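You operate a simulated robot arm through the tools that you are given. There is no shell and no other tool. Be economical: measure what you need, move in short steps, check, and stop when the job is done.

The job below is to be done with a simulated robot arm. You get a single attempt, and the scene is never put back.

TASK
Put things in order on the top of the paint bench. At the end: the grey jar (marked "PULP") from the top of the paint bench stands on top of the paper frame; the grey tub (marked "USED") from the top of the paint bench stands where the green toy house stood; the blue sponge dabber from the top of the paint bench stands where the grey tub stood; the green toy house from the top of the paint bench stands where the grey jar stood; whatever was shut is shut again. Leave all else as you found it, and nothing knocked over.

Only the result counts: the job must be done as asked and must still hold three seconds after the hand-in. Knocking over, shifting, dropping, spilling or breaking anything else fails it.

THE ROBOT
A 7-joint arm with a two-finger parallel gripper, fixed in place. Base frame: the origin is at the foot of the arm, x ahead of it, y to its left, z up; the work surface is at about z = 0.8. Units: m, degrees, N and s.
With the tool pointing down near the work surface it reaches from about 0.3 to 0.7 m from the base axis. Its first joint turns from -66.0 to 66.0 degrees. Payload 1.57 kg.
The tool frame sits at the grasp point between the pads (the TCP): z along the fingers, y along the line on which they close. The tips reach 0.03 m beyond it. The gripper opens to 0.11 m. The fingers are 0.024 m wide and 0.012 m thick; the gripper's body (0.048 by 0.112 m) begins 0.078 m behind the TCP.
Orientation is that of the tool frame in the base frame, as [roll, pitch, yaw] about the fixed x, y, z axes, in that order (R = Rz(yaw) Ry(pitch) Rx(roll)). With the fingers straight down and closing along the base's y, the tool's x points along the base's -x, its y along +y and its z along -z.

THE INTERFACE
- The arm moves only by the tool servo_tool. Its argument "moves" is text: rows parted by semicolons, each of 6 numbers parted by spaces: the shift along the tool's x, y, z in m, then the turn, a rotation vector about the tool's x, y, z in degrees. In form: dx dy dz rx ry rz; .... A call has 1 to 20 rows; each row shifts and turns the commanded pose from where the row before left it, along the tool's axes as they then stand. "grip" is the finger opening in m, from 0 to 0.11, set as the call begins (left out, the last holds). Rows are played at 5 a second. More than 0.05 m and 8.6 degrees between two rows, or a gripper value outside its range, and nothing of the call is played. Where a pose cannot be reached the arm comes as near as it can. A force on the tool above 40 N (or 10 N above the force at the start of the call, whichever is more), or a blocked arm, ends the call early, and 0.2 s more pass. The fingers move at their own pace (about 0.108 m/s each) and stop on an object; they squeeze with about 43 N. The grip force told is the motor's: it shows also when the fingers shut on nothing. Time passes only in rows, and 0.2 s behind the last, so rows that do not move let the fingers close. The reply holds the time, the measured pose of the TCP, the force on the tool along the base axes, the opening and the grip force, in the units named above and with some noise, with the torque about the TCP (base axes, N m) and any sound that the robot's microphone picked up.
- Cameras (640 x 400 px; columns grow to the right, rows downward): "scene" is fixed at [0.1765, -0.4029, 1.4037]; the picture's right is [0.66, -0.76, 0.00], its down [-0.44, -0.38, -0.82] and it looks along [0.62, 0.54, -0.58] (base axes); focal length 300 px, centre (320, 200). "wrist" rides on the gripper at [0.07, 0.016, -0.141] in the tool frame; the picture's right is [-0.23, 0.97, 0.00], its down [-0.86, -0.20, -0.48] and it looks along [-0.47, -0.11, 0.88] (tool axes); focal length 222 px, centre (320, 200). There is no depth. A picture from a camera that has moved, and an enlarged one, comes with that camera's place and axes in the base frame and with its lens.
- grab_frame(camera): a new picture of that camera. It takes no simulated time.
- inspect(camera, box): a new picture of the part [left, top, right, bottom] of that camera's present view, enlarged. It takes no simulated time.
- job_done(): hands the job in; it is judged then, once.

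Go step by step. Nothing tells you positions but the pictures and the camera data: compare them with the known pose of the tool, close in by small moves and look again before you grip or let go. The budget is 120 turns and 76 pictures, counting those below and the enlarged ones. Unless the task says otherwise, let go and move clear before handing in, and close with one line.

The tools are called after "Call:" by a JSON object that holds its "op" and its "data". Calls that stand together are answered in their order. servo_tool: Moves the arm, as the interface text tells. Its arguments: {"type":"object","properties":{"moves":{"type":"string"},"grip":{"type":"number"}},"required":["moves"]} The other tools are called the same way: grab_frame (camera) takes a picture; inspect (camera, box) takes an enlarged picture of a part of a camera's view; job_done () hands the job in.

At the start:

```text
time_s: 0.0
ee_pos: [0.4082, 0.174, 1.1661]
tool_rot: [-180.0, 0.0, 180.0]
wrist_force: [0.4, 0.0, 0.1]
moment: [-0.01, -0.02, -0.01]
grip_width: 0.1101
gripper_force: 0.1
```

scene: 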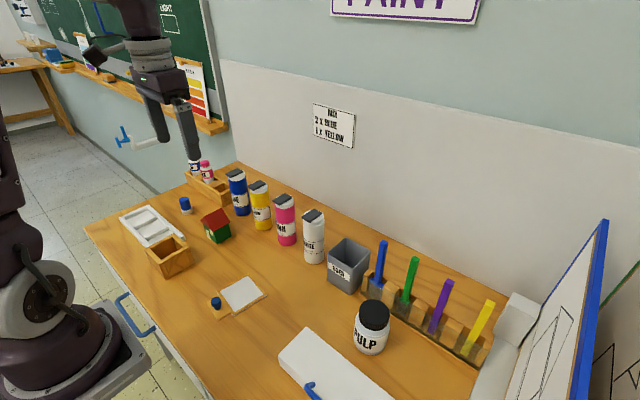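
wrist: 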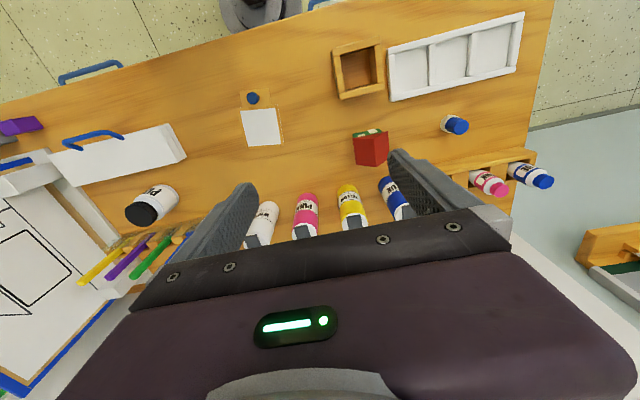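

I see a bench with bottles, tub, jar, toy house, dabber(s), an open wooden box and some frame. I'll take enlarged views to identify things first.

Call:
{"op": "inspect", "data": {"camera": "scene", "box": [80, 150, 300, 320]}}

Call:
{"op": "inspect", "data": {"camera": "scene", "box": [260, 220, 540, 400]}}

Call:
{"op": "inspect", "data": {"camera": "wrist", "box": [220, 0, 560, 220]}}

```text
2.35 times, centred on (190, 235) of scene
camera zoom: at [0.1765, -0.4029, 1.4037], right [0.66, -0.76, 0.0], down [-0.44, -0.38, -0.82], along [0.62, 0.54, -0.58], focal length 705 px, centre (626, 118)
```

zoom: 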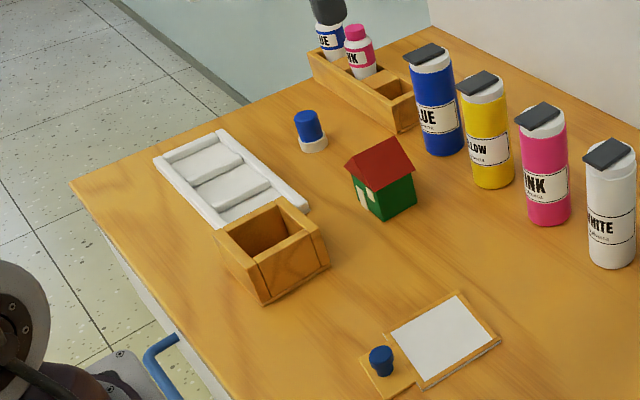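

```text
2.22 times, centred on (400, 310) of scene
camera zoom: at [0.1765, -0.4029, 1.4037], right [0.66, -0.76, 0.0], down [-0.44, -0.38, -0.82], along [0.62, 0.54, -0.58], focal length 666 px, centre (142, -44)
```

zoom: 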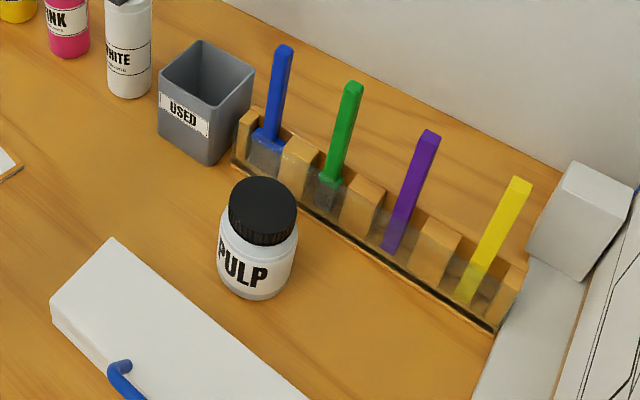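

```text
1.82 times, centred on (390, 110) of wrist
camera zoom: at [0.339, 0.1907, 1.3076], right [0.23, 0.97, 0.0], down [0.86, -0.2, 0.48], along [0.47, -0.11, -0.88], focal length 404 px, centre (193, 364)
```

zoom: 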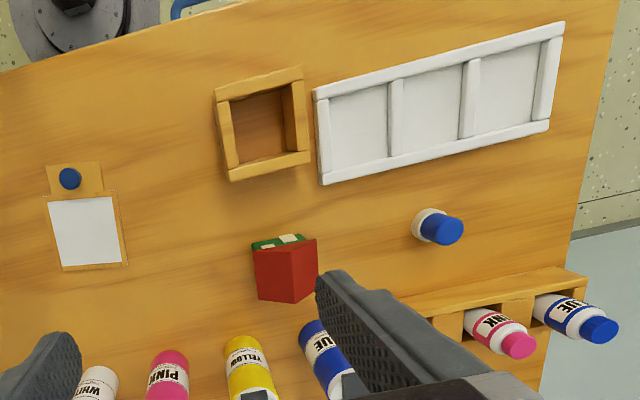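

The frame with the white sheet and blue knob is near (0.40, 0.04), the jar near (0.50, -0.26), the tub near (0.61, -0.12), the house near (0.48, 0.27) and the dabber near (0.48, 0.44). I'll go above the jar first.

Call:
{"op": "servo_tool", "data": {"moves": "-0.0078 -0.0365 0.0097 0 0 0;-0.0078 -0.0365 0.0097 0 0 0;-0.0078 -0.0365 0.0097 0 0 0;-0.0078 -0.0365 0.0097 0 0 0;-0.0078 -0.0365 0.0097 0 0 0;-0.0078 -0.0365 0.0097 0 0 0;-0.0078 -0.0365 0.0097 0 0 0;-0.0078 -0.0365 0.0097 0 0 0;-0.0078 -0.0365 0.0097 0 0 0;-0.0078 -0.0365 0.0097 0 0 0;-0.0078 -0.0365 0.0097 0 0 0;-0.0078 -0.0365 0.0097 0 0 0;0 0 0 0 0 0;0 0 0 0 0 0", "grip": 0.11}}

Call:
{"op": "grab_frame", "data": {"camera": "wrist"}}

Call:
{"op": "grab_frame", "data": {"camera": "scene"}}

```text
time_s: 3.0
ee_pos: [0.5023, -0.2633, 1.0492]
tool_rot: [-180.0, 0.0, 180.0]
wrist_force: [0.3, 0.1, -0.3]
moment: [-0.03, 0.01, 0.01]
grip_width: 0.1102
gripper_force: 0.1
```

```text
70 pictures are left
camera wrist: at [0.4336, -0.247, 1.191], right [0.23, 0.97, 0.0], down [0.86, -0.2, 0.48], along [0.47, -0.11, -0.88], focal length 222 px, centre (320, 200)
```

wrist: 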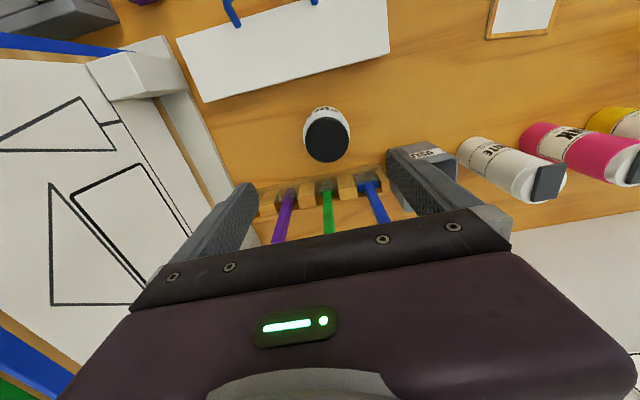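

```text
69 pictures are left
```

scene: 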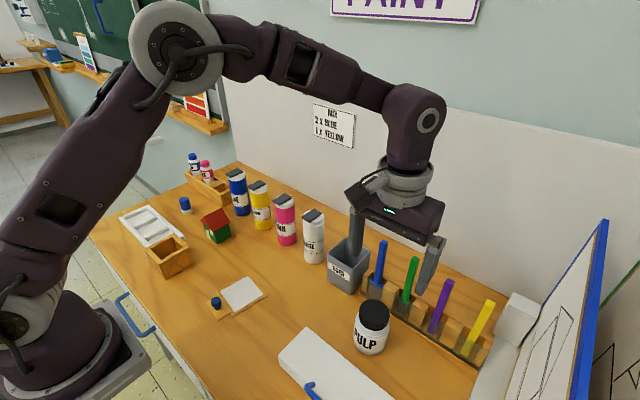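

The jar's lid reads about (0.504, -0.255) from both cameras, top near z 0.905. I'll centre over it and lower part-way.

Call:
{"op": "servo_tool", "data": {"moves": "-0.002 0.008 0 0 0 0;0 0 0.03 0 0 0;0 0 0.03 0 0 0;0 0 0.03 0 0 0;0 0 0 0 0 0"}}

Call:
{"op": "inspect", "data": {"camera": "scene", "box": [300, 180, 500, 360]}}

Call:
{"op": "grab_frame", "data": {"camera": "wrist"}}

```text
time_s: 4.2
ee_pos: [0.5041, -0.257, 0.9595]
tool_rot: [-180.0, 0.0, 180.0]
wrist_force: [0.3, -0.2, 0.5]
moment: [0.02, -0.01, -0.02]
grip_width: 0.1101
gripper_force: 0.1
```

```text
2.22 times, centred on (400, 270) of scene
camera zoom: at [0.1765, -0.4029, 1.4037], right [0.66, -0.76, 0.0], down [-0.44, -0.38, -0.82], along [0.62, 0.54, -0.58], focal length 666 px, centre (142, 44)
```

zoom: 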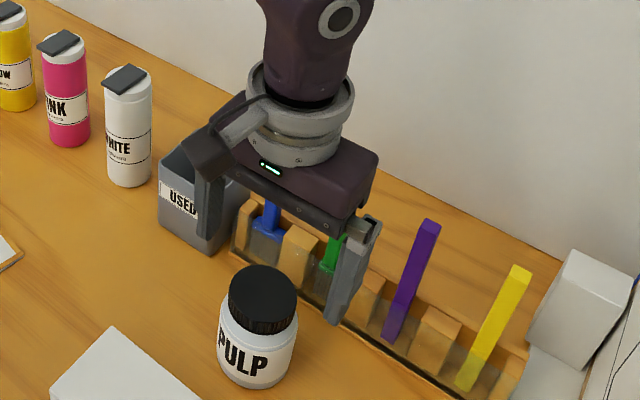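

```text
67 pictures are left
camera wrist: at [0.435, -0.2396, 1.1005], right [0.23, 0.97, 0.0], down [0.86, -0.2, 0.48], along [0.47, -0.11, -0.88], focal length 222 px, centre (320, 200)
```

wrist: 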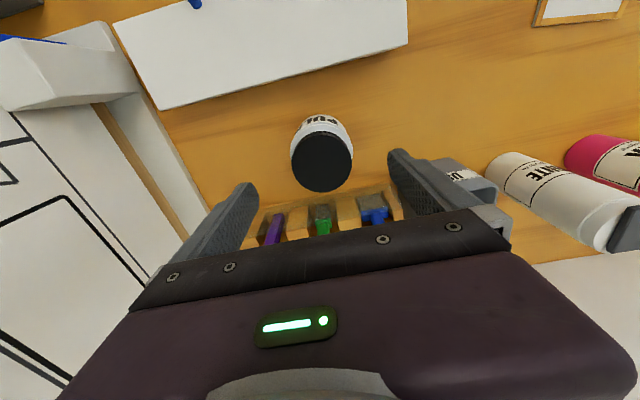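

Alignment is confirmed (lid ≈ (0.502, -0.254)). Descending and gripping the jar's body.

Call:
{"op": "servo_tool", "data": {"moves": "0.002 0.003 0 0 0 0;0 0 0.03 0 0 0;0 0 0.03 0 0 0;0 0 0.03 0 0 0;0 0 0.018 0 0 0;0 0 0 0 0 0"}}

Call:
{"op": "inspect", "data": {"camera": "scene", "box": [300, 180, 500, 360]}}

```text
time_s: 5.6
ee_pos: [0.5017, -0.2523, 0.8506]
tool_rot: [-180.0, -0.1, 180.0]
wrist_force: [-0.5, -0.4, -0.1]
moment: [0.01, 0.03, -0.04]
grip_width: 0.1099
gripper_force: 0.1
```

```text
2.22 times, centred on (400, 270) of scene
camera zoom: at [0.1765, -0.4029, 1.4037], right [0.66, -0.76, 0.0], down [-0.44, -0.38, -0.82], along [0.62, 0.54, -0.58], focal length 666 px, centre (142, 44)
```

zoom: 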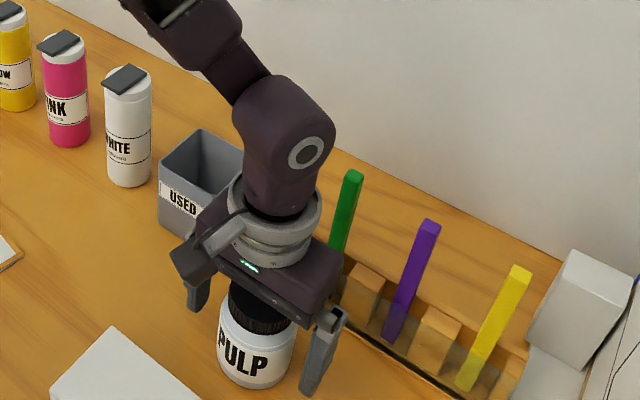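

The fingers straddle the jar and nothing else is touched. Closing now, then a small lift test.

Call:
{"op": "servo_tool", "data": {"moves": "0 0 0 0 0 0;0 0 0 0 0 0;0 0 0 0 0 0;0 0 0 0 0 0;0 0 0 0 0 0", "grip": 0.03}}

Call:
{"op": "servo_tool", "data": {"moves": "0 0 -0.01 0 0 0;0 0 -0.02 0 0 0;0 0 -0.03 0 0 0;0 0 0 0 0 0"}}

Call:
{"op": "inspect", "data": {"camera": "scene", "box": [300, 180, 500, 360]}}

```text
time_s: 6.8
ee_pos: [0.5018, -0.2527, 0.8522]
tool_rot: [180.0, 0.0, 180.0]
wrist_force: [-0.6, -1.0, 0.3]
moment: [-0.02, -0.04, -0.01]
grip_width: 0.0672
gripper_force: 43.1
```

```text
time_s: 7.8
ee_pos: [0.5015, -0.2532, 0.912]
tool_rot: [-180.0, 0.0, -179.9]
wrist_force: [-0.8, -0.3, -3.1]
moment: [0.01, -0.03, -0.02]
grip_width: 0.0669
gripper_force: 43.0
```

```text
2.22 times, centred on (400, 270) of scene
camera zoom: at [0.1766, -0.4029, 1.4037], right [0.66, -0.76, 0.0], down [-0.44, -0.38, -0.82], along [0.62, 0.54, -0.58], focal length 666 px, centre (142, 44)
```

zoom: 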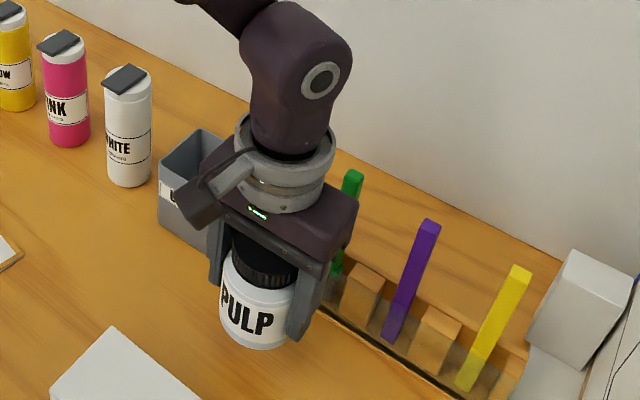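

The jar is held (width 0.067; home was (0.502, -0.253)). I'll raise it and move toward the frame, stopping short so the frame can be measured.

Call:
{"op": "servo_tool", "data": {"moves": "0 0 -0.045 0 0 0;0 0 -0.045 0 0 0;0.017 0.032 0 0 0 0;0.017 0.032 0 0 0 0;0.017 0.032 0 0 0 0;0.017 0.032 0 0 0 0;0.017 0.032 0 0 0 0;0.017 0.033 0 0 0 0;0 0 0 0 0 0"}}

Call:
{"op": "grab_frame", "data": {"camera": "wrist"}}

Call:
{"op": "inspect", "data": {"camera": "scene", "box": [180, 240, 300, 340]}}

```text
time_s: 9.8
ee_pos: [0.3991, -0.06, 1.0015]
tool_rot: [-180.0, 0.1, 180.0]
wrist_force: [-0.7, 0.6, -2.6]
moment: [0.03, 0.02, 0.04]
grip_width: 0.0673
gripper_force: 43.0
```

```text
64 pictures are left
camera wrist: at [0.331, -0.0433, 1.1436], right [0.23, 0.97, 0.0], down [0.86, -0.2, 0.48], along [0.47, -0.11, -0.88], focal length 222 px, centre (320, 200)
```

wrist: 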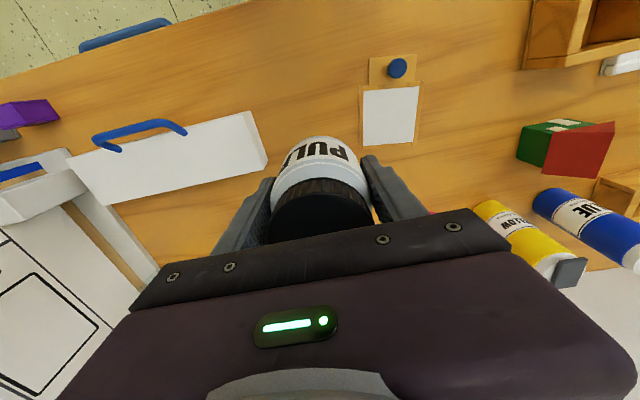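

```text
4.00 times, centred on (240, 290) of scene
camera zoom: at [0.1765, -0.4029, 1.4037], right [0.66, -0.76, 0.0], down [-0.44, -0.38, -0.82], along [0.62, 0.54, -0.58], focal length 1198 px, centre (640, -160)
```

zoom: 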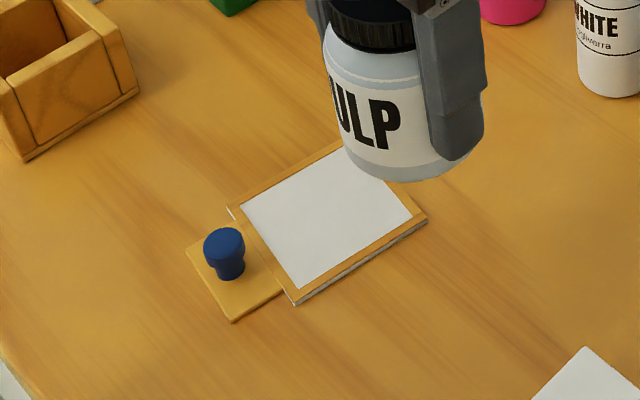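

The frame is a thin board with a knob on a tab. Zooming the wrist view to find its centre precisely.

Call:
{"op": "inspect", "data": {"camera": "wrist", "box": [330, 40, 450, 160]}}

```text
3.33 times, centred on (390, 100) of wrist
camera zoom: at [0.331, -0.0433, 1.1436], right [0.23, 0.97, 0.0], down [0.86, -0.2, 0.48], along [0.47, -0.11, -0.88], focal length 740 px, centre (87, 533)
```

zoom: 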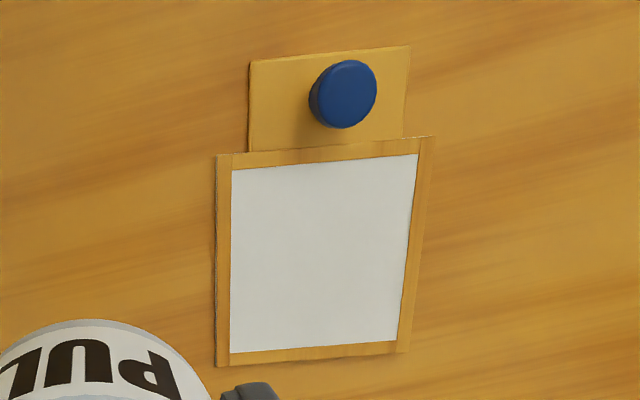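

The frame's centre comes out at (0.402, 0.042), about 9 cm square. I'll move over it and lower to just above.

Call:
{"op": "servo_tool", "data": {"moves": "-0.001 0.034 0 0 0 0;-0.001 0.034 0 0 0 0;-0.001 0.034 0 0 0 0;0 0 0.04 0 0 0;0 0 0.04 0 0 0;0 0 0.035 0 0 0;0 0 0 0 0 0"}}

Call:
{"op": "inspect", "data": {"camera": "scene", "box": [180, 220, 300, 340]}}

Call:
{"op": "inspect", "data": {"camera": "wrist", "box": [220, 40, 420, 240]}}

```text
time_s: 11.4
ee_pos: [0.4033, 0.0409, 0.8873]
tool_rot: [-180.0, 0.0, 179.9]
wrist_force: [0.7, 0.6, -3.7]
moment: [0.0, 0.04, 0.02]
grip_width: 0.0673
gripper_force: 43.4
```

```text
3.33 times, centred on (240, 280) of scene
camera zoom: at [0.1766, -0.4029, 1.4037], right [0.66, -0.76, 0.0], down [-0.44, -0.38, -0.82], along [0.62, 0.54, -0.58], focal length 998 px, centre (587, -67)
```

zoom: 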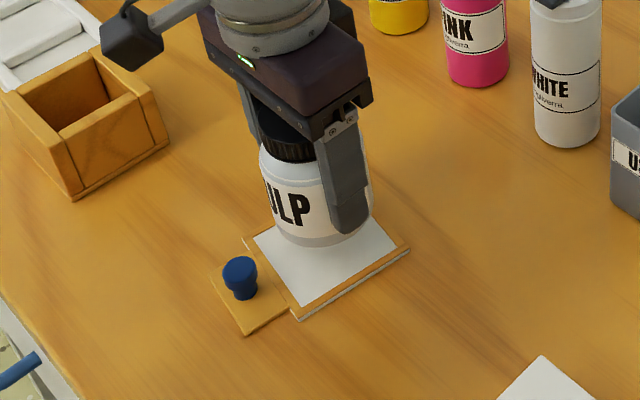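

```text
2.00 times, centred on (320, 140) of wrist
camera zoom: at [0.3335, 0.0583, 1.0281], right [0.23, 0.97, 0.0], down [0.86, -0.2, 0.48], along [0.47, -0.11, -0.88], focal length 444 px, centre (320, 320)
```

zoom: 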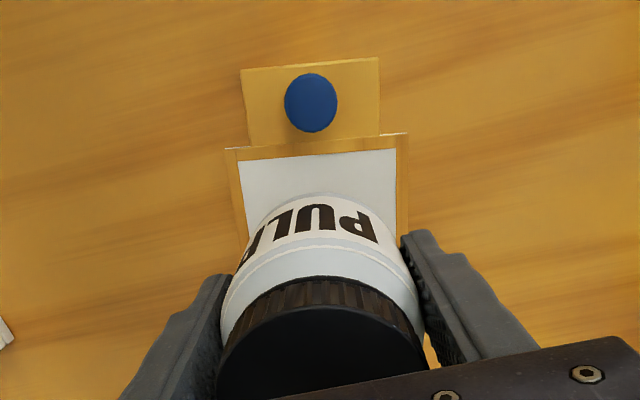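

Lined up over the sheet. Lowering in small steps until contact shows.

Call:
{"op": "servo_tool", "data": {"moves": "0.001 0.001 0.01 0 0 0;0 0 0.008 0 0 0;0 0 0.004 0 0 0;0 0 0 0 0 0"}}

Call:
{"op": "inspect", "data": {"camera": "scene", "box": [180, 220, 300, 340]}}

```text
time_s: 12.4
ee_pos: [0.4017, 0.0428, 0.8644]
tool_rot: [-180.0, 0.0, -180.0]
wrist_force: [-0.2, 0.2, -3.8]
moment: [-0.01, 0.01, 0.02]
grip_width: 0.0671
gripper_force: 43.4
```

```text
3.33 times, centred on (240, 280) of scene
camera zoom: at [0.1766, -0.4029, 1.4037], right [0.66, -0.76, 0.0], down [-0.44, -0.38, -0.82], along [0.62, 0.54, -0.58], focal length 998 px, centre (587, -67)
```

zoom: 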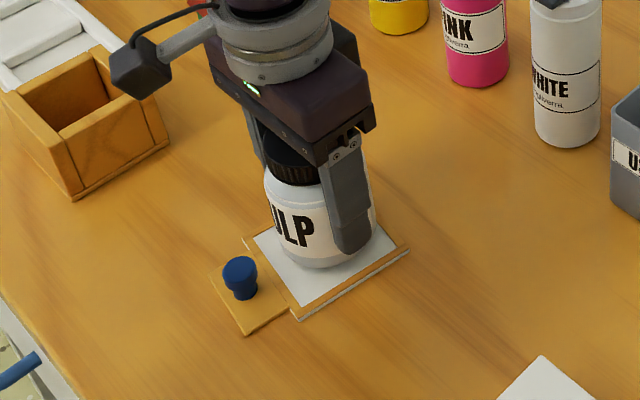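

Still free of contact; the scene view suggests the sheet's centre is a few mm nearer the camera, so I nudge and go on lowering.

Call:
{"op": "servo_tool", "data": {"moves": "0.002 -0.003 0.002 0 0 0;0 0 0.002 0 0 0;0 0 0 0 0 0"}}

Call:
{"op": "servo_tool", "data": {"moves": "0 0 0.0015 0 0 0;0 0 0 0 0 0"}}

Call:
{"op": "servo_tool", "data": {"moves": "0 0 0.0015 0 0 0;0 0 0 0 0 0"}}

```text
time_s: 13.2
ee_pos: [0.4001, 0.0391, 0.8605]
tool_rot: [180.0, 0.0, -180.0]
wrist_force: [0.8, -0.1, -2.7]
moment: [-0.03, 0.02, -0.02]
grip_width: 0.0673
gripper_force: 42.8
```

```text
time_s: 13.8
ee_pos: [0.4006, 0.0402, 0.8589]
tool_rot: [180.0, 0.1, -179.9]
wrist_force: [0.4, 0.1, -3.0]
moment: [0.03, -0.01, -0.01]
grip_width: 0.0672
gripper_force: 43.0
```

```text
time_s: 14.4
ee_pos: [0.3998, 0.0403, 0.8583]
tool_rot: [180.0, -0.1, -180.0]
wrist_force: [0.3, -0.2, -3.3]
moment: [0.04, 0.03, 0.02]
grip_width: 0.0671
gripper_force: 43.1
```

Call:
{"op": "servo_tool", "data": {"moves": "0 0 0.0015 0 0 0;0 0 0 0 0 0"}}

Call:
{"op": "inspect", "data": {"camera": "scene", "box": [200, 240, 280, 320]}}

```text
time_s: 15.0
ee_pos: [0.3998, 0.0396, 0.8555]
tool_rot: [179.9, 0.0, 180.0]
wrist_force: [1.1, -0.2, -3.3]
moment: [-0.04, -0.01, -0.01]
grip_width: 0.0672
gripper_force: 43.1
```

```text
5.00 times, centred on (240, 280) of scene
camera zoom: at [0.1766, -0.4029, 1.4037], right [0.66, -0.76, 0.0], down [-0.44, -0.38, -0.82], along [0.62, 0.54, -0.58], focal length 1498 px, centre (720, -200)
```

zoom: 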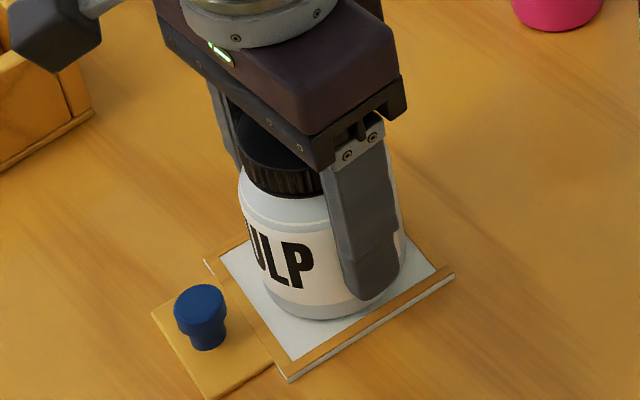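

Call:
{"op": "servo_tool", "data": {"moves": "0 0 0.001 0 0 0;0 0 0 0 0 0"}}

Call:
{"op": "servo_tool", "data": {"moves": "0 0 0.001 0 0 0;0 0 0 0 0 0"}}

Call:
{"op": "servo_tool", "data": {"moves": "0 0 0.001 0 0 0;0 0 0 0 0 0"}}

```text
time_s: 15.6
ee_pos: [0.3995, 0.0394, 0.856]
tool_rot: [179.9, 0.1, -180.0]
wrist_force: [-1.2, 0.1, 9.4]
moment: [-0.02, 0.02, 0.0]
grip_width: 0.0669
gripper_force: 43.1
```

```text
time_s: 16.3
ee_pos: [0.3996, 0.0393, 0.856]
tool_rot: [180.0, 0.1, 180.0]
wrist_force: [-2.6, -0.8, 17.4]
moment: [-0.03, 0.14, 0.0]
grip_width: 0.0672
gripper_force: 42.8
stopped in row 2: the force on the tool passed its limit (the readings are from after the stop); the commanded pose is now the measured one
```

```text
time_s: 16.7
ee_pos: [0.3989, 0.0401, 0.855]
tool_rot: [-180.0, 0.2, 180.0]
wrist_force: [-2.5, -1.1, 18.2]
moment: [-0.03, 0.16, -0.03]
grip_width: 0.0672
gripper_force: 43.1
stopped in row 2: the force on the tool passed its limit (the readings are from after the stop); the commanded pose is now the measured one
```

Contact is made at z ≈ 0.856. Easing 1 mm up, opening, and backing out upward.

Call:
{"op": "servo_tool", "data": {"moves": "0 0 -0.001 0 0 0;0 0 0 0 0 0"}}

Call:
{"op": "servo_tool", "data": {"moves": "0 0 0 0 0 0;0 0 0 0 0 0;0 0 0 0 0 0", "grip": 0.1}}

Call:
{"op": "servo_tool", "data": {"moves": "0 0 -0.03 0 0 0;0 0 -0.04 0 0 0;0 0 -0.04 0 0 0;0 0 -0.04 0 0 0;0 0 0 0 0 0"}}

Call:
{"op": "inspect", "data": {"camera": "scene", "box": [200, 220, 300, 320]}}

Call:
{"op": "grab_frame", "data": {"camera": "wrist"}}

```text
time_s: 17.3
ee_pos: [0.3997, 0.0405, 0.856]
tool_rot: [179.9, 0.1, -180.0]
wrist_force: [-0.1, -0.2, -3.5]
moment: [0.04, 0.05, 0.0]
grip_width: 0.067
gripper_force: 42.8
```

```text
time_s: 18.1
ee_pos: [0.3999, 0.0379, 0.8567]
tool_rot: [-180.0, 0.2, -180.0]
wrist_force: [0.5, -0.9, -0.1]
moment: [0.0, 0.01, -0.01]
grip_width: 0.1
gripper_force: 0.1
```

```text
time_s: 19.3
ee_pos: [0.3984, 0.0406, 1.006]
tool_rot: [-180.0, 0.2, -180.0]
wrist_force: [0.3, 0.2, -0.1]
moment: [-0.02, 0.02, 0.0]
grip_width: 0.1001
gripper_force: 0.1
```

```text
4.00 times, centred on (250, 270) of scene
camera zoom: at [0.1765, -0.4029, 1.4037], right [0.66, -0.76, 0.0], down [-0.44, -0.38, -0.82], along [0.62, 0.54, -0.58], focal length 1198 px, centre (600, -80)
```

zoom: 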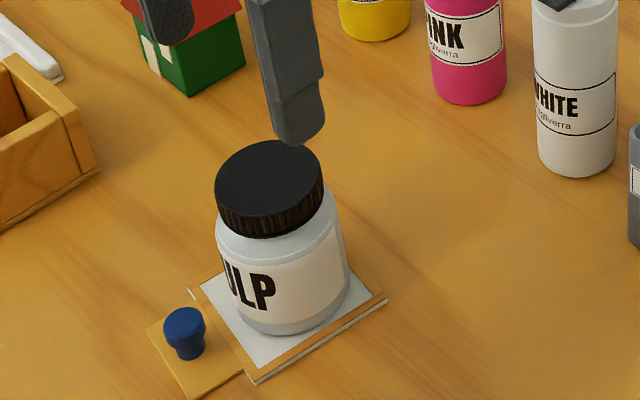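

```text
56 pictures are left
camera wrist: at [0.3294, 0.0572, 1.1475], right [0.23, 0.97, 0.0], down [0.85, -0.2, 0.48], along [0.47, -0.11, -0.88], focal length 222 px, centre (320, 200)
```

wrist: 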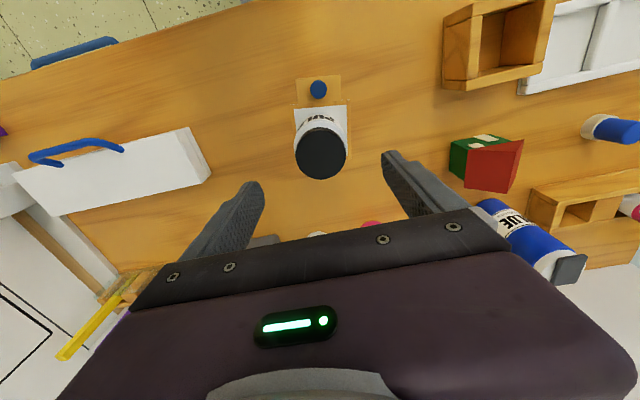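

The jar stands upright on the frame. Next the house: moving above it to measure it.

Call:
{"op": "servo_tool", "data": {"moves": "0 0 -0.03 0 0 0;-0.0137 0.037 -0.008 0 0 0;-0.0137 0.037 -0.008 0 0 0;-0.0137 0.037 -0.008 0 0 0;-0.0137 0.037 -0.008 0 0 0;-0.0137 0.037 -0.008 0 0 0;-0.0137 0.037 -0.008 0 0 0;0 0 0 0 0 0", "grip": 0.11}}

Call:
{"op": "inspect", "data": {"camera": "wrist", "box": [220, 60, 420, 220]}}

Call:
{"op": "inspect", "data": {"camera": "scene", "box": [170, 180, 270, 260]}}

```text
time_s: 21.1
ee_pos: [0.4798, 0.2619, 1.0839]
tool_rot: [180.0, 0.1, -180.0]
wrist_force: [0.5, 0.9, 0.7]
moment: [-0.02, 0.0, -0.02]
grip_width: 0.1099
gripper_force: 0.1
```

```text
2.50 times, centred on (320, 140) of wrist
camera zoom: at [0.4123, 0.2785, 1.2254], right [0.23, 0.97, 0.0], down [0.85, -0.2, 0.48], along [0.47, -0.11, -0.88], focal length 555 px, centre (320, 350)
```

zoom: 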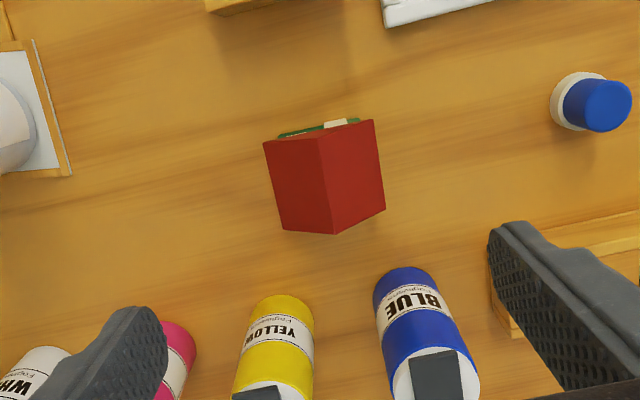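

```text
5.00 times, centred on (220, 220) of scene
camera zoom: at [0.1765, -0.4029, 1.4037], right [0.66, -0.76, 0.0], down [-0.44, -0.38, -0.82], along [0.62, 0.54, -0.58], focal length 1498 px, centre (820, 100)
```

zoom: 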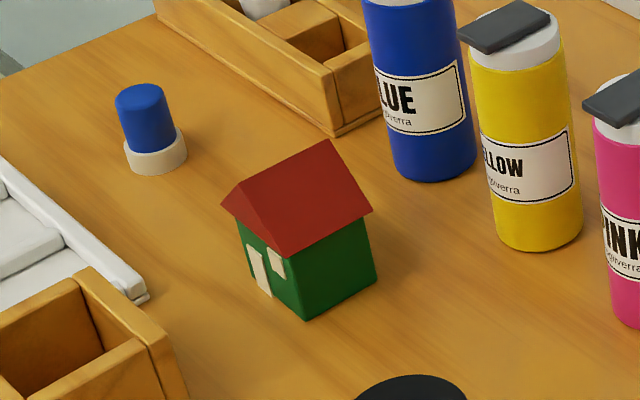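

The house's roof centres at (0.490, 0.264), turned about -3°, ridge along x, eaves near z 0.845. I'll align, lower to above it and check.

Call:
{"op": "servo_tool", "data": {"moves": "-0.010 0.0025 0.03 0 0 3;0 0 0.04 0 0 0;0 0 0.04 0 0 0;0 0 0.04 0 0 0;0 0 0 0 0 0"}}

Call:
{"op": "grab_frame", "data": {"camera": "wrist"}}

Call:
{"op": "inspect", "data": {"camera": "scene", "box": [170, 170, 290, 260]}}

```text
time_s: 22.3
ee_pos: [0.4904, 0.2639, 0.934]
tool_rot: [-179.9, 0.2, 177.1]
wrist_force: [0.3, -0.3, -1.0]
moment: [-0.02, -0.01, 0.0]
grip_width: 0.1098
gripper_force: 0.0
```

```text
53 pictures are left
camera wrist: at [0.424, 0.2844, 1.0752], right [0.28, 0.96, 0.0], down [0.84, -0.24, 0.48], along [0.46, -0.13, -0.88], focal length 222 px, centre (320, 200)
```

wrist: 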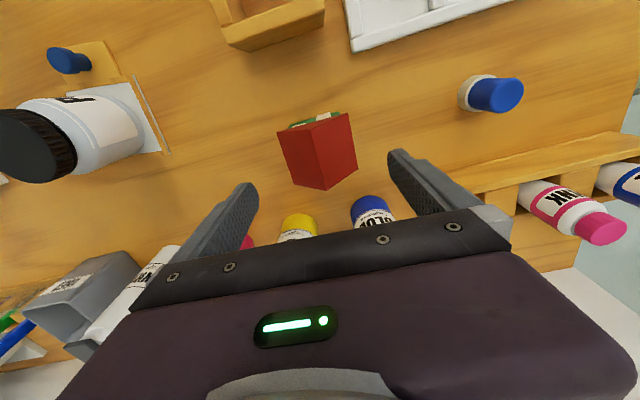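

```text
4.44 times, centred on (230, 215) of scene
camera zoom: at [0.1765, -0.4029, 1.4037], right [0.66, -0.76, 0.0], down [-0.44, -0.38, -0.82], along [0.62, 0.54, -0.58], focal length 1331 px, centre (720, 133)
```

zoom: 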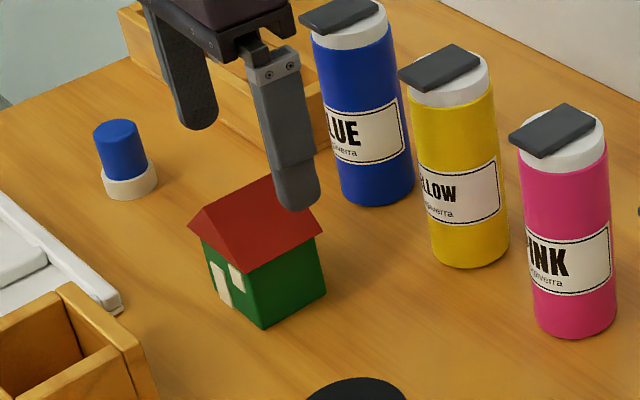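

Estimates agree (centre (0.489, 0.266), yaw about -5°). Small correction, then descend and look.

Call:
{"op": "servo_tool", "data": {"moves": "0.001 0.002 0 0 0 1.5;0 0 0.03 0 0 0;0 0 0.03 0 0 0;0 0 0.032 0 0 0;0 0 0 0 0 0"}}

Call:
{"op": "inspect", "data": {"camera": "scene", "box": [170, 170, 290, 260]}}

Call:
{"op": "inspect", "data": {"camera": "wrist", "box": [220, 60, 440, 240]}}

```text
time_s: 23.5
ee_pos: [0.4915, 0.2667, 0.8423]
tool_rot: [-179.9, 0.2, 175.5]
wrist_force: [0.1, 0.4, 0.4]
moment: [0.0, 0.0, 0.0]
grip_width: 0.1101
gripper_force: 0.1
```

```text
4.44 times, centred on (230, 215) of scene
camera zoom: at [0.1765, -0.4029, 1.4037], right [0.66, -0.76, 0.0], down [-0.44, -0.38, -0.82], along [0.62, 0.54, -0.58], focal length 1331 px, centre (720, 133)
```

zoom: 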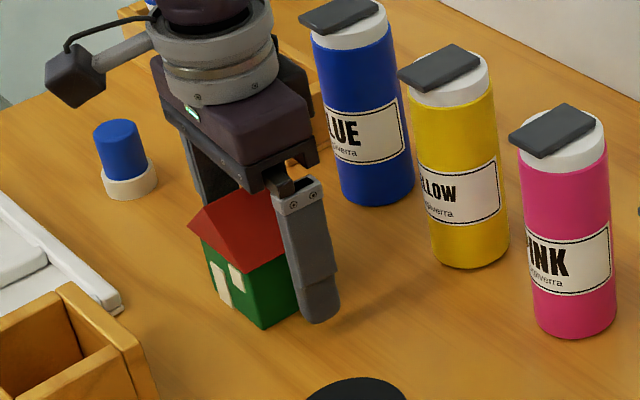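

```text
2.22 times, centred on (330, 150) of wrist
camera zoom: at [0.424, 0.2885, 0.9838], right [0.3, 0.95, 0.0], down [0.84, -0.27, 0.48], along [0.46, -0.14, -0.88], focal length 494 px, centre (298, 311)
```

zoom: 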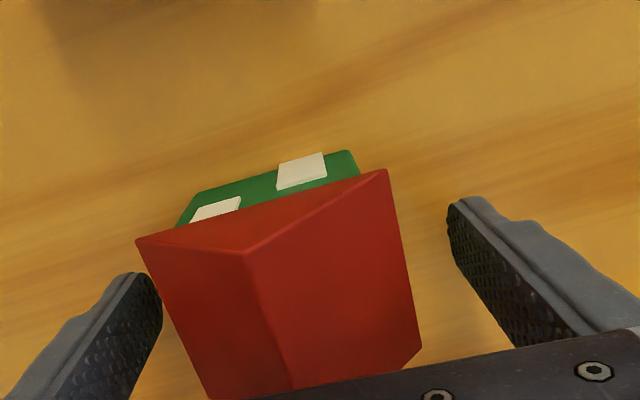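

Fingers straddle the house with room on both sides. Shift 2 mm, close, and lift a little.

Call:
{"op": "servo_tool", "data": {"moves": "0 -0.002 0 0 0 0;0 0 0 0 0 0"}}

Call:
{"op": "servo_tool", "data": {"moves": "0 0 0 0 0 0;0 0 0 0 0 0;0 0 0 0 0 0;0 0 0 0 0 0", "grip": 0.03}}

Call:
{"op": "servo_tool", "data": {"moves": "0 0 -0.005 0 0 0;0 0 -0.015 0 0 0;0 0 0 0 0 0"}}

Call:
{"op": "inspect", "data": {"camera": "scene", "box": [170, 170, 290, 260]}}

Call:
{"op": "inspect", "data": {"camera": "wrist", "box": [220, 60, 440, 240]}}

```text
time_s: 24.1
ee_pos: [0.4911, 0.2638, 0.8433]
tool_rot: [180.0, 0.2, 175.5]
wrist_force: [-0.2, 0.0, -0.5]
moment: [0.02, 0.0, -0.01]
grip_width: 0.1099
gripper_force: 0.1
```

```text
time_s: 25.1
ee_pos: [0.4914, 0.2648, 0.8435]
tool_rot: [180.0, 0.2, 175.5]
wrist_force: [0.8, 0.9, 1.0]
moment: [-0.05, -0.02, 0.0]
grip_width: 0.0717
gripper_force: 43.0
```

```text
time_s: 25.9
ee_pos: [0.4905, 0.2646, 0.8623]
tool_rot: [-179.9, 0.1, 175.5]
wrist_force: [0.2, 0.0, -1.5]
moment: [0.0, -0.02, 0.0]
grip_width: 0.0713
gripper_force: 43.1
```

```text
4.44 times, centred on (230, 215) of scene
camera zoom: at [0.1765, -0.4029, 1.4037], right [0.66, -0.76, 0.0], down [-0.44, -0.38, -0.82], along [0.62, 0.54, -0.58], focal length 1331 px, centre (720, 133)
```

zoom: 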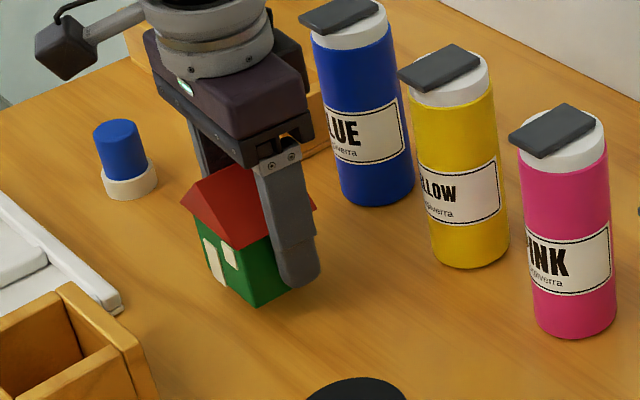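

```text
2.22 times, centred on (330, 150) of wrist
camera zoom: at [0.4235, 0.2865, 1.0036], right [0.3, 0.95, 0.0], down [0.84, -0.27, 0.48], along [0.46, -0.14, -0.88], focal length 494 px, centre (298, 311)
```

zoom: 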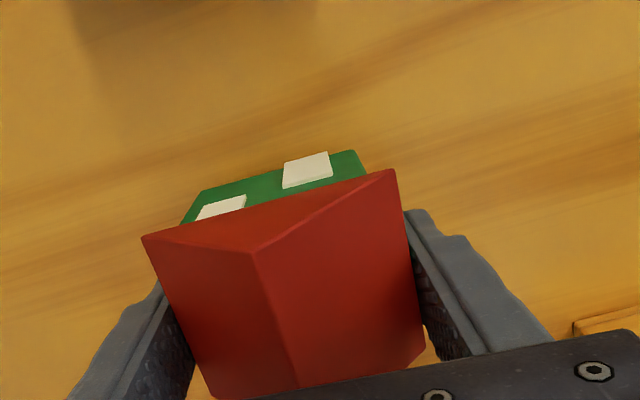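

The house is held level. Its place was (0.490, 0.264). Lifting, squaring the yaw, and carrying it toward the jar's old place (0.502, -0.253).

Call:
{"op": "servo_tool", "data": {"moves": "0 0 -0.045 0 0 0;0 0 -0.045 0 0 0;0 0 -0.045 0 0 -4.5;-0.001 -0.0431 0 0 0 0;-0.001 -0.0431 0 0 0 0;-0.001 -0.0431 0 0 0 0;-0.001 -0.0431 0 0 0 0;-0.001 -0.0431 0 0 0 0;-0.001 -0.0431 0 0 0 0;-0.001 -0.0431 0 0 0 0;-0.001 -0.0431 0 0 0 0;-0.001 -0.0431 0 0 0 0;-0.001 -0.0431 0 0 0 0;-0.001 -0.0431 0 0 0 0;-0.001 -0.0431 0 0 0 0;0 0 0 0 0 0"}}

Call:
{"op": "grab_frame", "data": {"camera": "scene"}}

```text
time_s: 29.3
ee_pos: [0.5043, -0.2539, 0.9967]
tool_rot: [180.0, 0.2, -180.0]
wrist_force: [-0.3, -1.1, -0.8]
moment: [0.04, 0.02, -0.01]
grip_width: 0.0707
gripper_force: 43.4
```

```text
47 pictures are left
```

scene: 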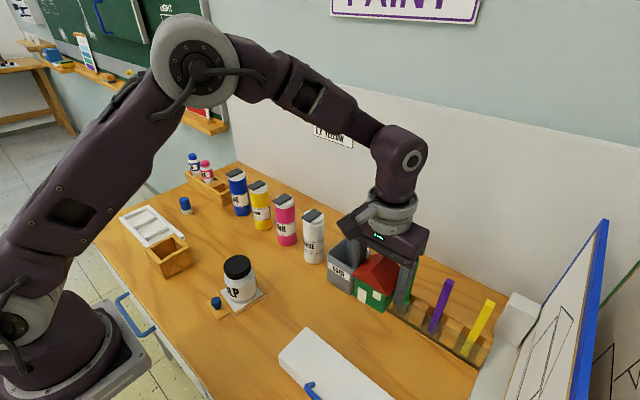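

Over the jar's old place. Lowering to just above the bench.

Call:
{"op": "servo_tool", "data": {"moves": "0.001 0.001 0.04 0 0 0;0 0 0.04 0 0 0;0 0 0.04 0 0 0;0 0 0.024 0 0 0;0 0 0 0 0 0"}}

Call:
{"op": "inspect", "data": {"camera": "scene", "box": [310, 230, 450, 370]}}

```text
time_s: 30.5
ee_pos: [0.5042, -0.2516, 0.8519]
tool_rot: [180.0, 0.2, 180.0]
wrist_force: [0.4, -0.8, -0.5]
moment: [-0.02, -0.03, 0.0]
grip_width: 0.071
gripper_force: 43.4
```

```text
2.86 times, centred on (380, 300) of scene
camera zoom: at [0.1765, -0.4029, 1.4037], right [0.66, -0.76, 0.0], down [-0.44, -0.38, -0.82], along [0.62, 0.54, -0.58], focal length 856 px, centre (149, -86)
```

zoom: 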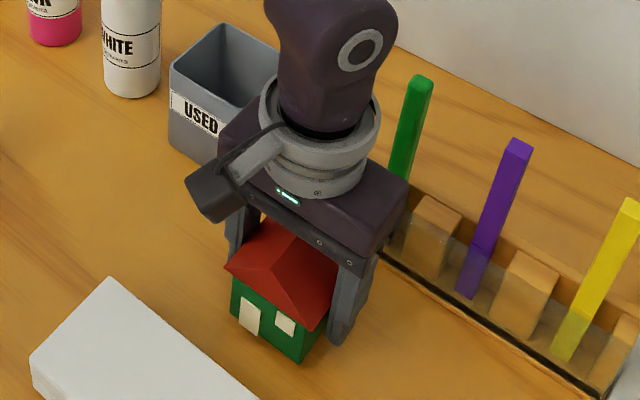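

Call:
{"op": "servo_tool", "data": {"moves": "0.001 -0.001 0.003 0 0 0;0 0 0.0025 0 0 0;0 0 0 0 0 0"}}

Call:
{"op": "servo_tool", "data": {"moves": "0 0 0.0015 0 0 0;0 0 0 0 0 0"}}

Call:
{"op": "servo_tool", "data": {"moves": "0 0 0.001 0 0 0;0 0 0 0 0 0"}}

```text
time_s: 31.3
ee_pos: [0.5021, -0.2528, 0.848]
tool_rot: [-179.9, 0.2, 180.0]
wrist_force: [-0.1, -0.5, -0.7]
moment: [0.0, 0.0, -0.01]
grip_width: 0.0706
gripper_force: 43.3
```

```text
time_s: 31.9
ee_pos: [0.5015, -0.2526, 0.8458]
tool_rot: [179.9, 0.2, -180.0]
wrist_force: [0.2, 0.5, -0.9]
moment: [0.02, -0.05, -0.06]
grip_width: 0.0702
gripper_force: 42.9
```

```text
time_s: 32.5
ee_pos: [0.5015, -0.2526, 0.845]
tool_rot: [-179.9, 0.1, -179.9]
wrist_force: [-0.2, 0.3, -1.6]
moment: [0.01, 0.01, 0.03]
grip_width: 0.0705
gripper_force: 43.4
```

Call:
{"op": "servo_tool", "data": {"moves": "0 0 0.001 0 0 0;0 0 0 0 0 0"}}

Call:
{"op": "servo_tool", "data": {"moves": "0 0 0.001 0 0 0;0 0 0 0 0 0"}}

Call:
{"op": "inspect", "data": {"camera": "scene", "box": [310, 230, 450, 370]}}

```text
time_s: 33.1
ee_pos: [0.5017, -0.253, 0.8443]
tool_rot: [179.9, 0.2, -179.9]
wrist_force: [0.4, -0.1, 0.3]
moment: [0.04, -0.03, 0.0]
grip_width: 0.0706
gripper_force: 42.8
```

```text
time_s: 33.7
ee_pos: [0.5018, -0.2533, 0.8428]
tool_rot: [180.0, 0.2, -180.0]
wrist_force: [-0.1, 0.1, -0.7]
moment: [0.0, -0.02, -0.03]
grip_width: 0.0705
gripper_force: 43.0
```

```text
2.86 times, centred on (380, 300) of scene
camera zoom: at [0.1765, -0.4029, 1.4037], right [0.66, -0.76, 0.0], down [-0.44, -0.38, -0.82], along [0.62, 0.54, -0.58], focal length 856 px, centre (149, -86)
```

zoom: 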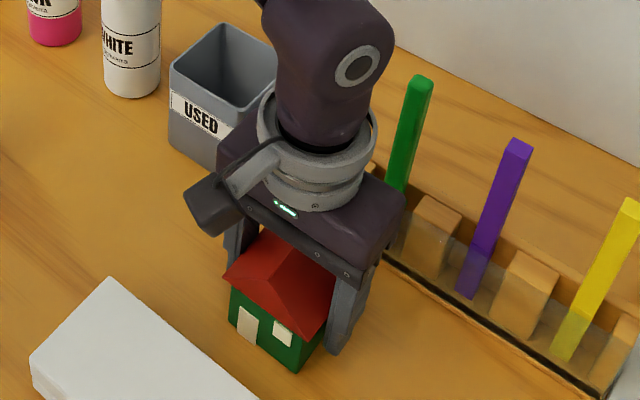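

Call:
{"op": "servo_tool", "data": {"moves": "0 0 0.001 0 0 0;0 0 0 0 0 0"}}

Call:
{"op": "servo_tool", "data": {"moves": "0 0 0.001 0 0 0;0 0 0 0 0 0"}}

Call:
{"op": "servo_tool", "data": {"moves": "0 0 0.001 0 0 0;0 0 0 0 0 0"}}

```text
time_s: 34.3
ee_pos: [0.501, -0.2528, 0.8435]
tool_rot: [180.0, 0.2, 180.0]
wrist_force: [-1.5, 3.3, 17.4]
moment: [0.11, 0.2, 0.06]
grip_width: 0.0706
gripper_force: 43.0
```

```text
time_s: 34.9
ee_pos: [0.5025, -0.2535, 0.8422]
tool_rot: [-179.9, 0.4, -180.0]
wrist_force: [-1.4, 6.1, 35.9]
moment: [0.01, 0.08, -0.21]
grip_width: 0.0704
gripper_force: 42.1
```

```text
time_s: 35.5
ee_pos: [0.502, -0.2533, 0.8405]
tool_rot: [-180.0, 0.3, -180.0]
wrist_force: [2.7, 2.8, 33.5]
moment: [-0.05, -0.11, 0.18]
grip_width: 0.0702
gripper_force: 42.8
```

Firm contact with the bench. Easing up 2 mm, releasing and backing out.

Call:
{"op": "servo_tool", "data": {"moves": "0 0 -0.002 0 0 0;0 0 0 0 0 0"}}

Call:
{"op": "servo_tool", "data": {"moves": "0 0 0 0 0 0;0 0 0 0 0 0;0 0 0 0 0 0", "grip": 0.1}}

Call:
{"op": "servo_tool", "data": {"moves": "0 0 -0.03 0 0 0;0 0 -0.04 0 0 0;0 0 -0.045 0 0 0;0 0 -0.045 0 0 0;0 0 0 0 0 0"}}

Call:
{"op": "inspect", "data": {"camera": "scene", "box": [310, 210, 470, 370]}}

Call:
{"op": "grab_frame", "data": {"camera": "wrist"}}

```text
time_s: 36.1
ee_pos: [0.5, -0.2522, 0.8401]
tool_rot: [179.9, -0.1, 180.0]
wrist_force: [1.0, -1.4, 1.9]
moment: [-0.09, -0.08, 0.02]
grip_width: 0.0705
gripper_force: 42.6
```

```text
time_s: 36.9
ee_pos: [0.5012, -0.2526, 0.8427]
tool_rot: [-180.0, 0.3, -180.0]
wrist_force: [0.2, -0.3, 0.0]
moment: [0.0, 0.02, 0.01]
grip_width: 0.0998
gripper_force: 0.1
```

```text
time_s: 38.1
ee_pos: [0.501, -0.2519, 1.0027]
tool_rot: [-180.0, 0.0, -180.0]
wrist_force: [0.3, 0.1, 0.5]
moment: [0.0, -0.02, 0.02]
grip_width: 0.1
gripper_force: 0.1
```

```text
2.50 times, centred on (390, 290) of scene
camera zoom: at [0.1765, -0.4029, 1.4037], right [0.66, -0.76, 0.0], down [-0.44, -0.38, -0.82], along [0.62, 0.54, -0.58], focal length 749 px, centre (145, -25)
```

zoom: 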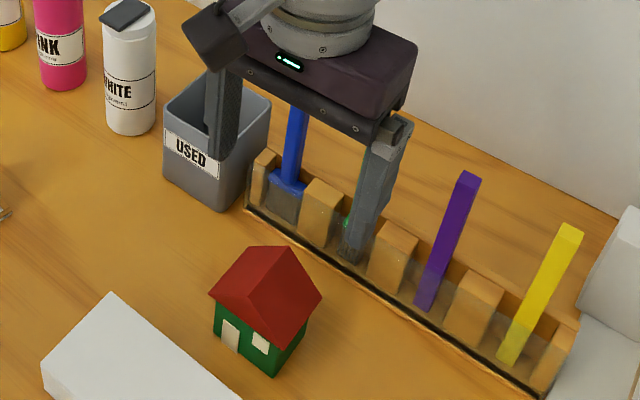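

```text
43 pictures are left
camera wrist: at [0.4312, -0.2362, 1.1437], right [0.23, 0.97, 0.0], down [0.85, -0.2, 0.48], along [0.47, -0.11, -0.88], focal length 222 px, centre (320, 200)
```

wrist: 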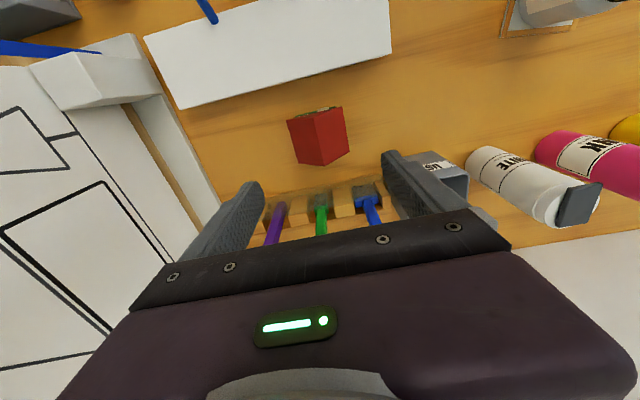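

The house is upright at about (0.500, -0.251). Now the tub: it's tight between bottle and rack along y, so I'll turn the gripper 90° at height to close along x.

Call:
{"op": "servo_tool", "data": {"moves": "0 0 -0.045 0 0 0;0 0 -0.045 0 0 0;0 0 0 0 0 8.2;0 0 0 0 0 8.2;0 0 0 0 0 8.2;0 0 0 0 0 8.2;0 0 0 0 0 8.2;0 0 0 0 0 8.2;0 0 0 0 0 8.2;0 0 0 0 0 8.2;0 0 0 0 0 8.2;0 0 0 0 0 8.2;0 0 0 0 0 8;0 0 0 0 0 0", "grip": 0.11}}

Call:
{"op": "servo_tool", "data": {"moves": "0.045 0.0375 0 0 0 0;0.045 0.0375 0 0 0 0;0.045 0.0375 0 0 0 0;0 0 0 0 0 0"}}

```text
time_s: 41.1
ee_pos: [0.4995, -0.2524, 1.0926]
tool_rot: [179.8, 0.0, 89.9]
wrist_force: [-0.2, -0.1, -1.0]
moment: [0.01, -0.04, 0.03]
grip_width: 0.1098
gripper_force: 0.1
```

```text
refused: row 1 steps farther than a row can; nothing moved
```

Call:
{"op": "servo_tool", "data": {"moves": "0.034 0.0283 0 0 0 0;0.034 0.0283 0 0 0 0;0.034 0.0283 0 0 0 0;0.034 0.0283 0 0 0 0;0 0 0 0 0 0"}}

Call:
{"op": "grab_frame", "data": {"camera": "wrist"}}

Call:
{"op": "inspect", "data": {"camera": "scene", "box": [260, 130, 480, 320]}}

```text
time_s: 42.3
ee_pos: [0.6133, -0.1159, 1.0935]
tool_rot: [179.9, 0.0, 90.1]
wrist_force: [0.0, 0.2, -0.1]
moment: [0.01, 0.01, 0.03]
grip_width: 0.11
gripper_force: 0.0
```

```text
42 pictures are left
camera wrist: at [0.631, -0.0457, 1.2342], right [0.97, -0.23, 0.0], down [-0.2, -0.86, 0.48], along [-0.11, -0.47, -0.88], focal length 222 px, centre (320, 200)
```

wrist: 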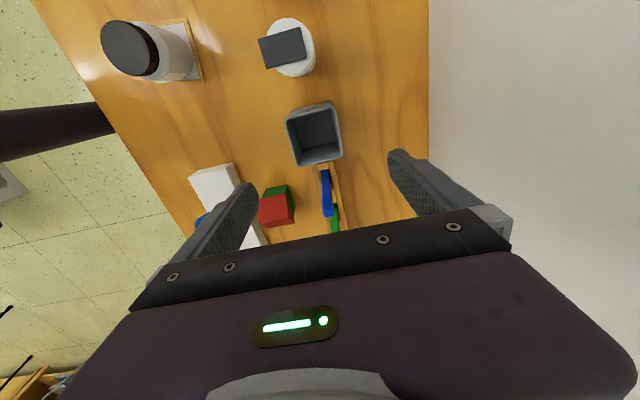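

```text
2.11 times, centred on (370, 225) of scene
camera zoom: at [0.1765, -0.4029, 1.4037], right [0.66, -0.76, 0.0], down [-0.44, -0.38, -0.82], along [0.62, 0.54, -0.58], focal length 631 px, centre (215, 147)
```

zoom: 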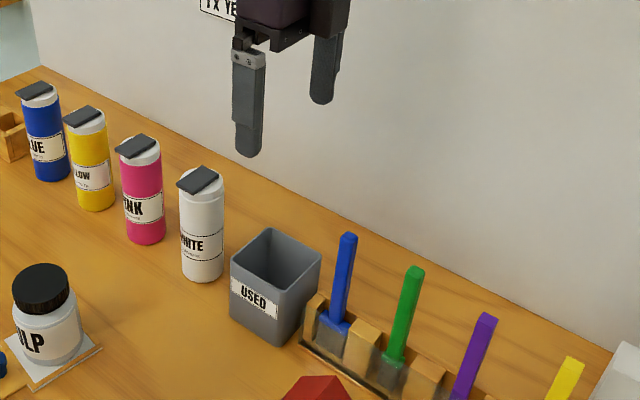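

Call:
{"op": "inspect", "data": {"camera": "wrist", "box": [250, 70, 380, 200]}}

```text
3.08 times, centred on (315, 135) of wrist
camera zoom: at [0.631, -0.0457, 1.2342], right [0.97, -0.23, 0.0], down [-0.2, -0.86, 0.48], along [-0.11, -0.47, -0.88], focal length 684 px, centre (335, 400)
```

zoom: 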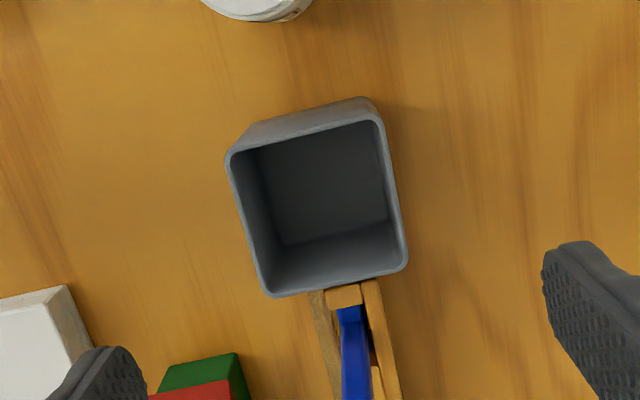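

Combining both views the tub's rim centres near (0.605, -0.123), rim near z 0.89. Aligning and lowering to just above it for another check.

Call:
{"op": "servo_tool", "data": {"moves": "-0.007 -0.008 0.03 0 0 0;0 0 0.04 0 0 0;0 0 0.04 0 0 0;0 0 0.03 0 0 0;0 0 0 0 0 0"}}

Call:
{"op": "grab_frame", "data": {"camera": "wrist"}}

Call:
{"op": "inspect", "data": {"camera": "scene", "box": [280, 150, 440, 310]}}

```text
time_s: 43.5
ee_pos: [0.6059, -0.1237, 0.9531]
tool_rot: [179.9, 0.0, 90.0]
wrist_force: [0.2, -0.7, 0.2]
moment: [0.01, -0.01, 0.0]
grip_width: 0.1101
gripper_force: 0.1
```

```text
39 pictures are left
camera wrist: at [0.6226, -0.0532, 1.0938], right [0.97, -0.23, 0.0], down [-0.2, -0.86, 0.48], along [-0.11, -0.47, -0.88], focal length 222 px, centre (320, 200)
```

wrist: 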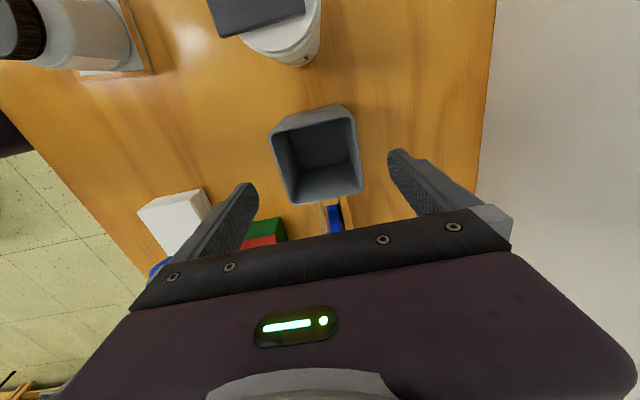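

```text
2.50 times, centred on (360, 230) of scene
camera zoom: at [0.1765, -0.4029, 1.4037], right [0.66, -0.76, 0.0], down [-0.44, -0.38, -0.82], along [0.62, 0.54, -0.58], focal length 749 px, centre (220, 125)
```

zoom: 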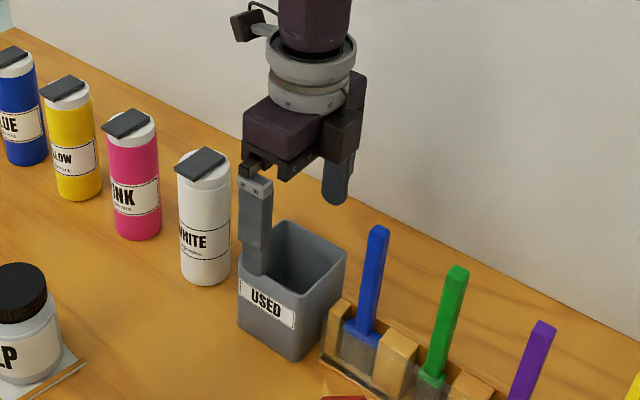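

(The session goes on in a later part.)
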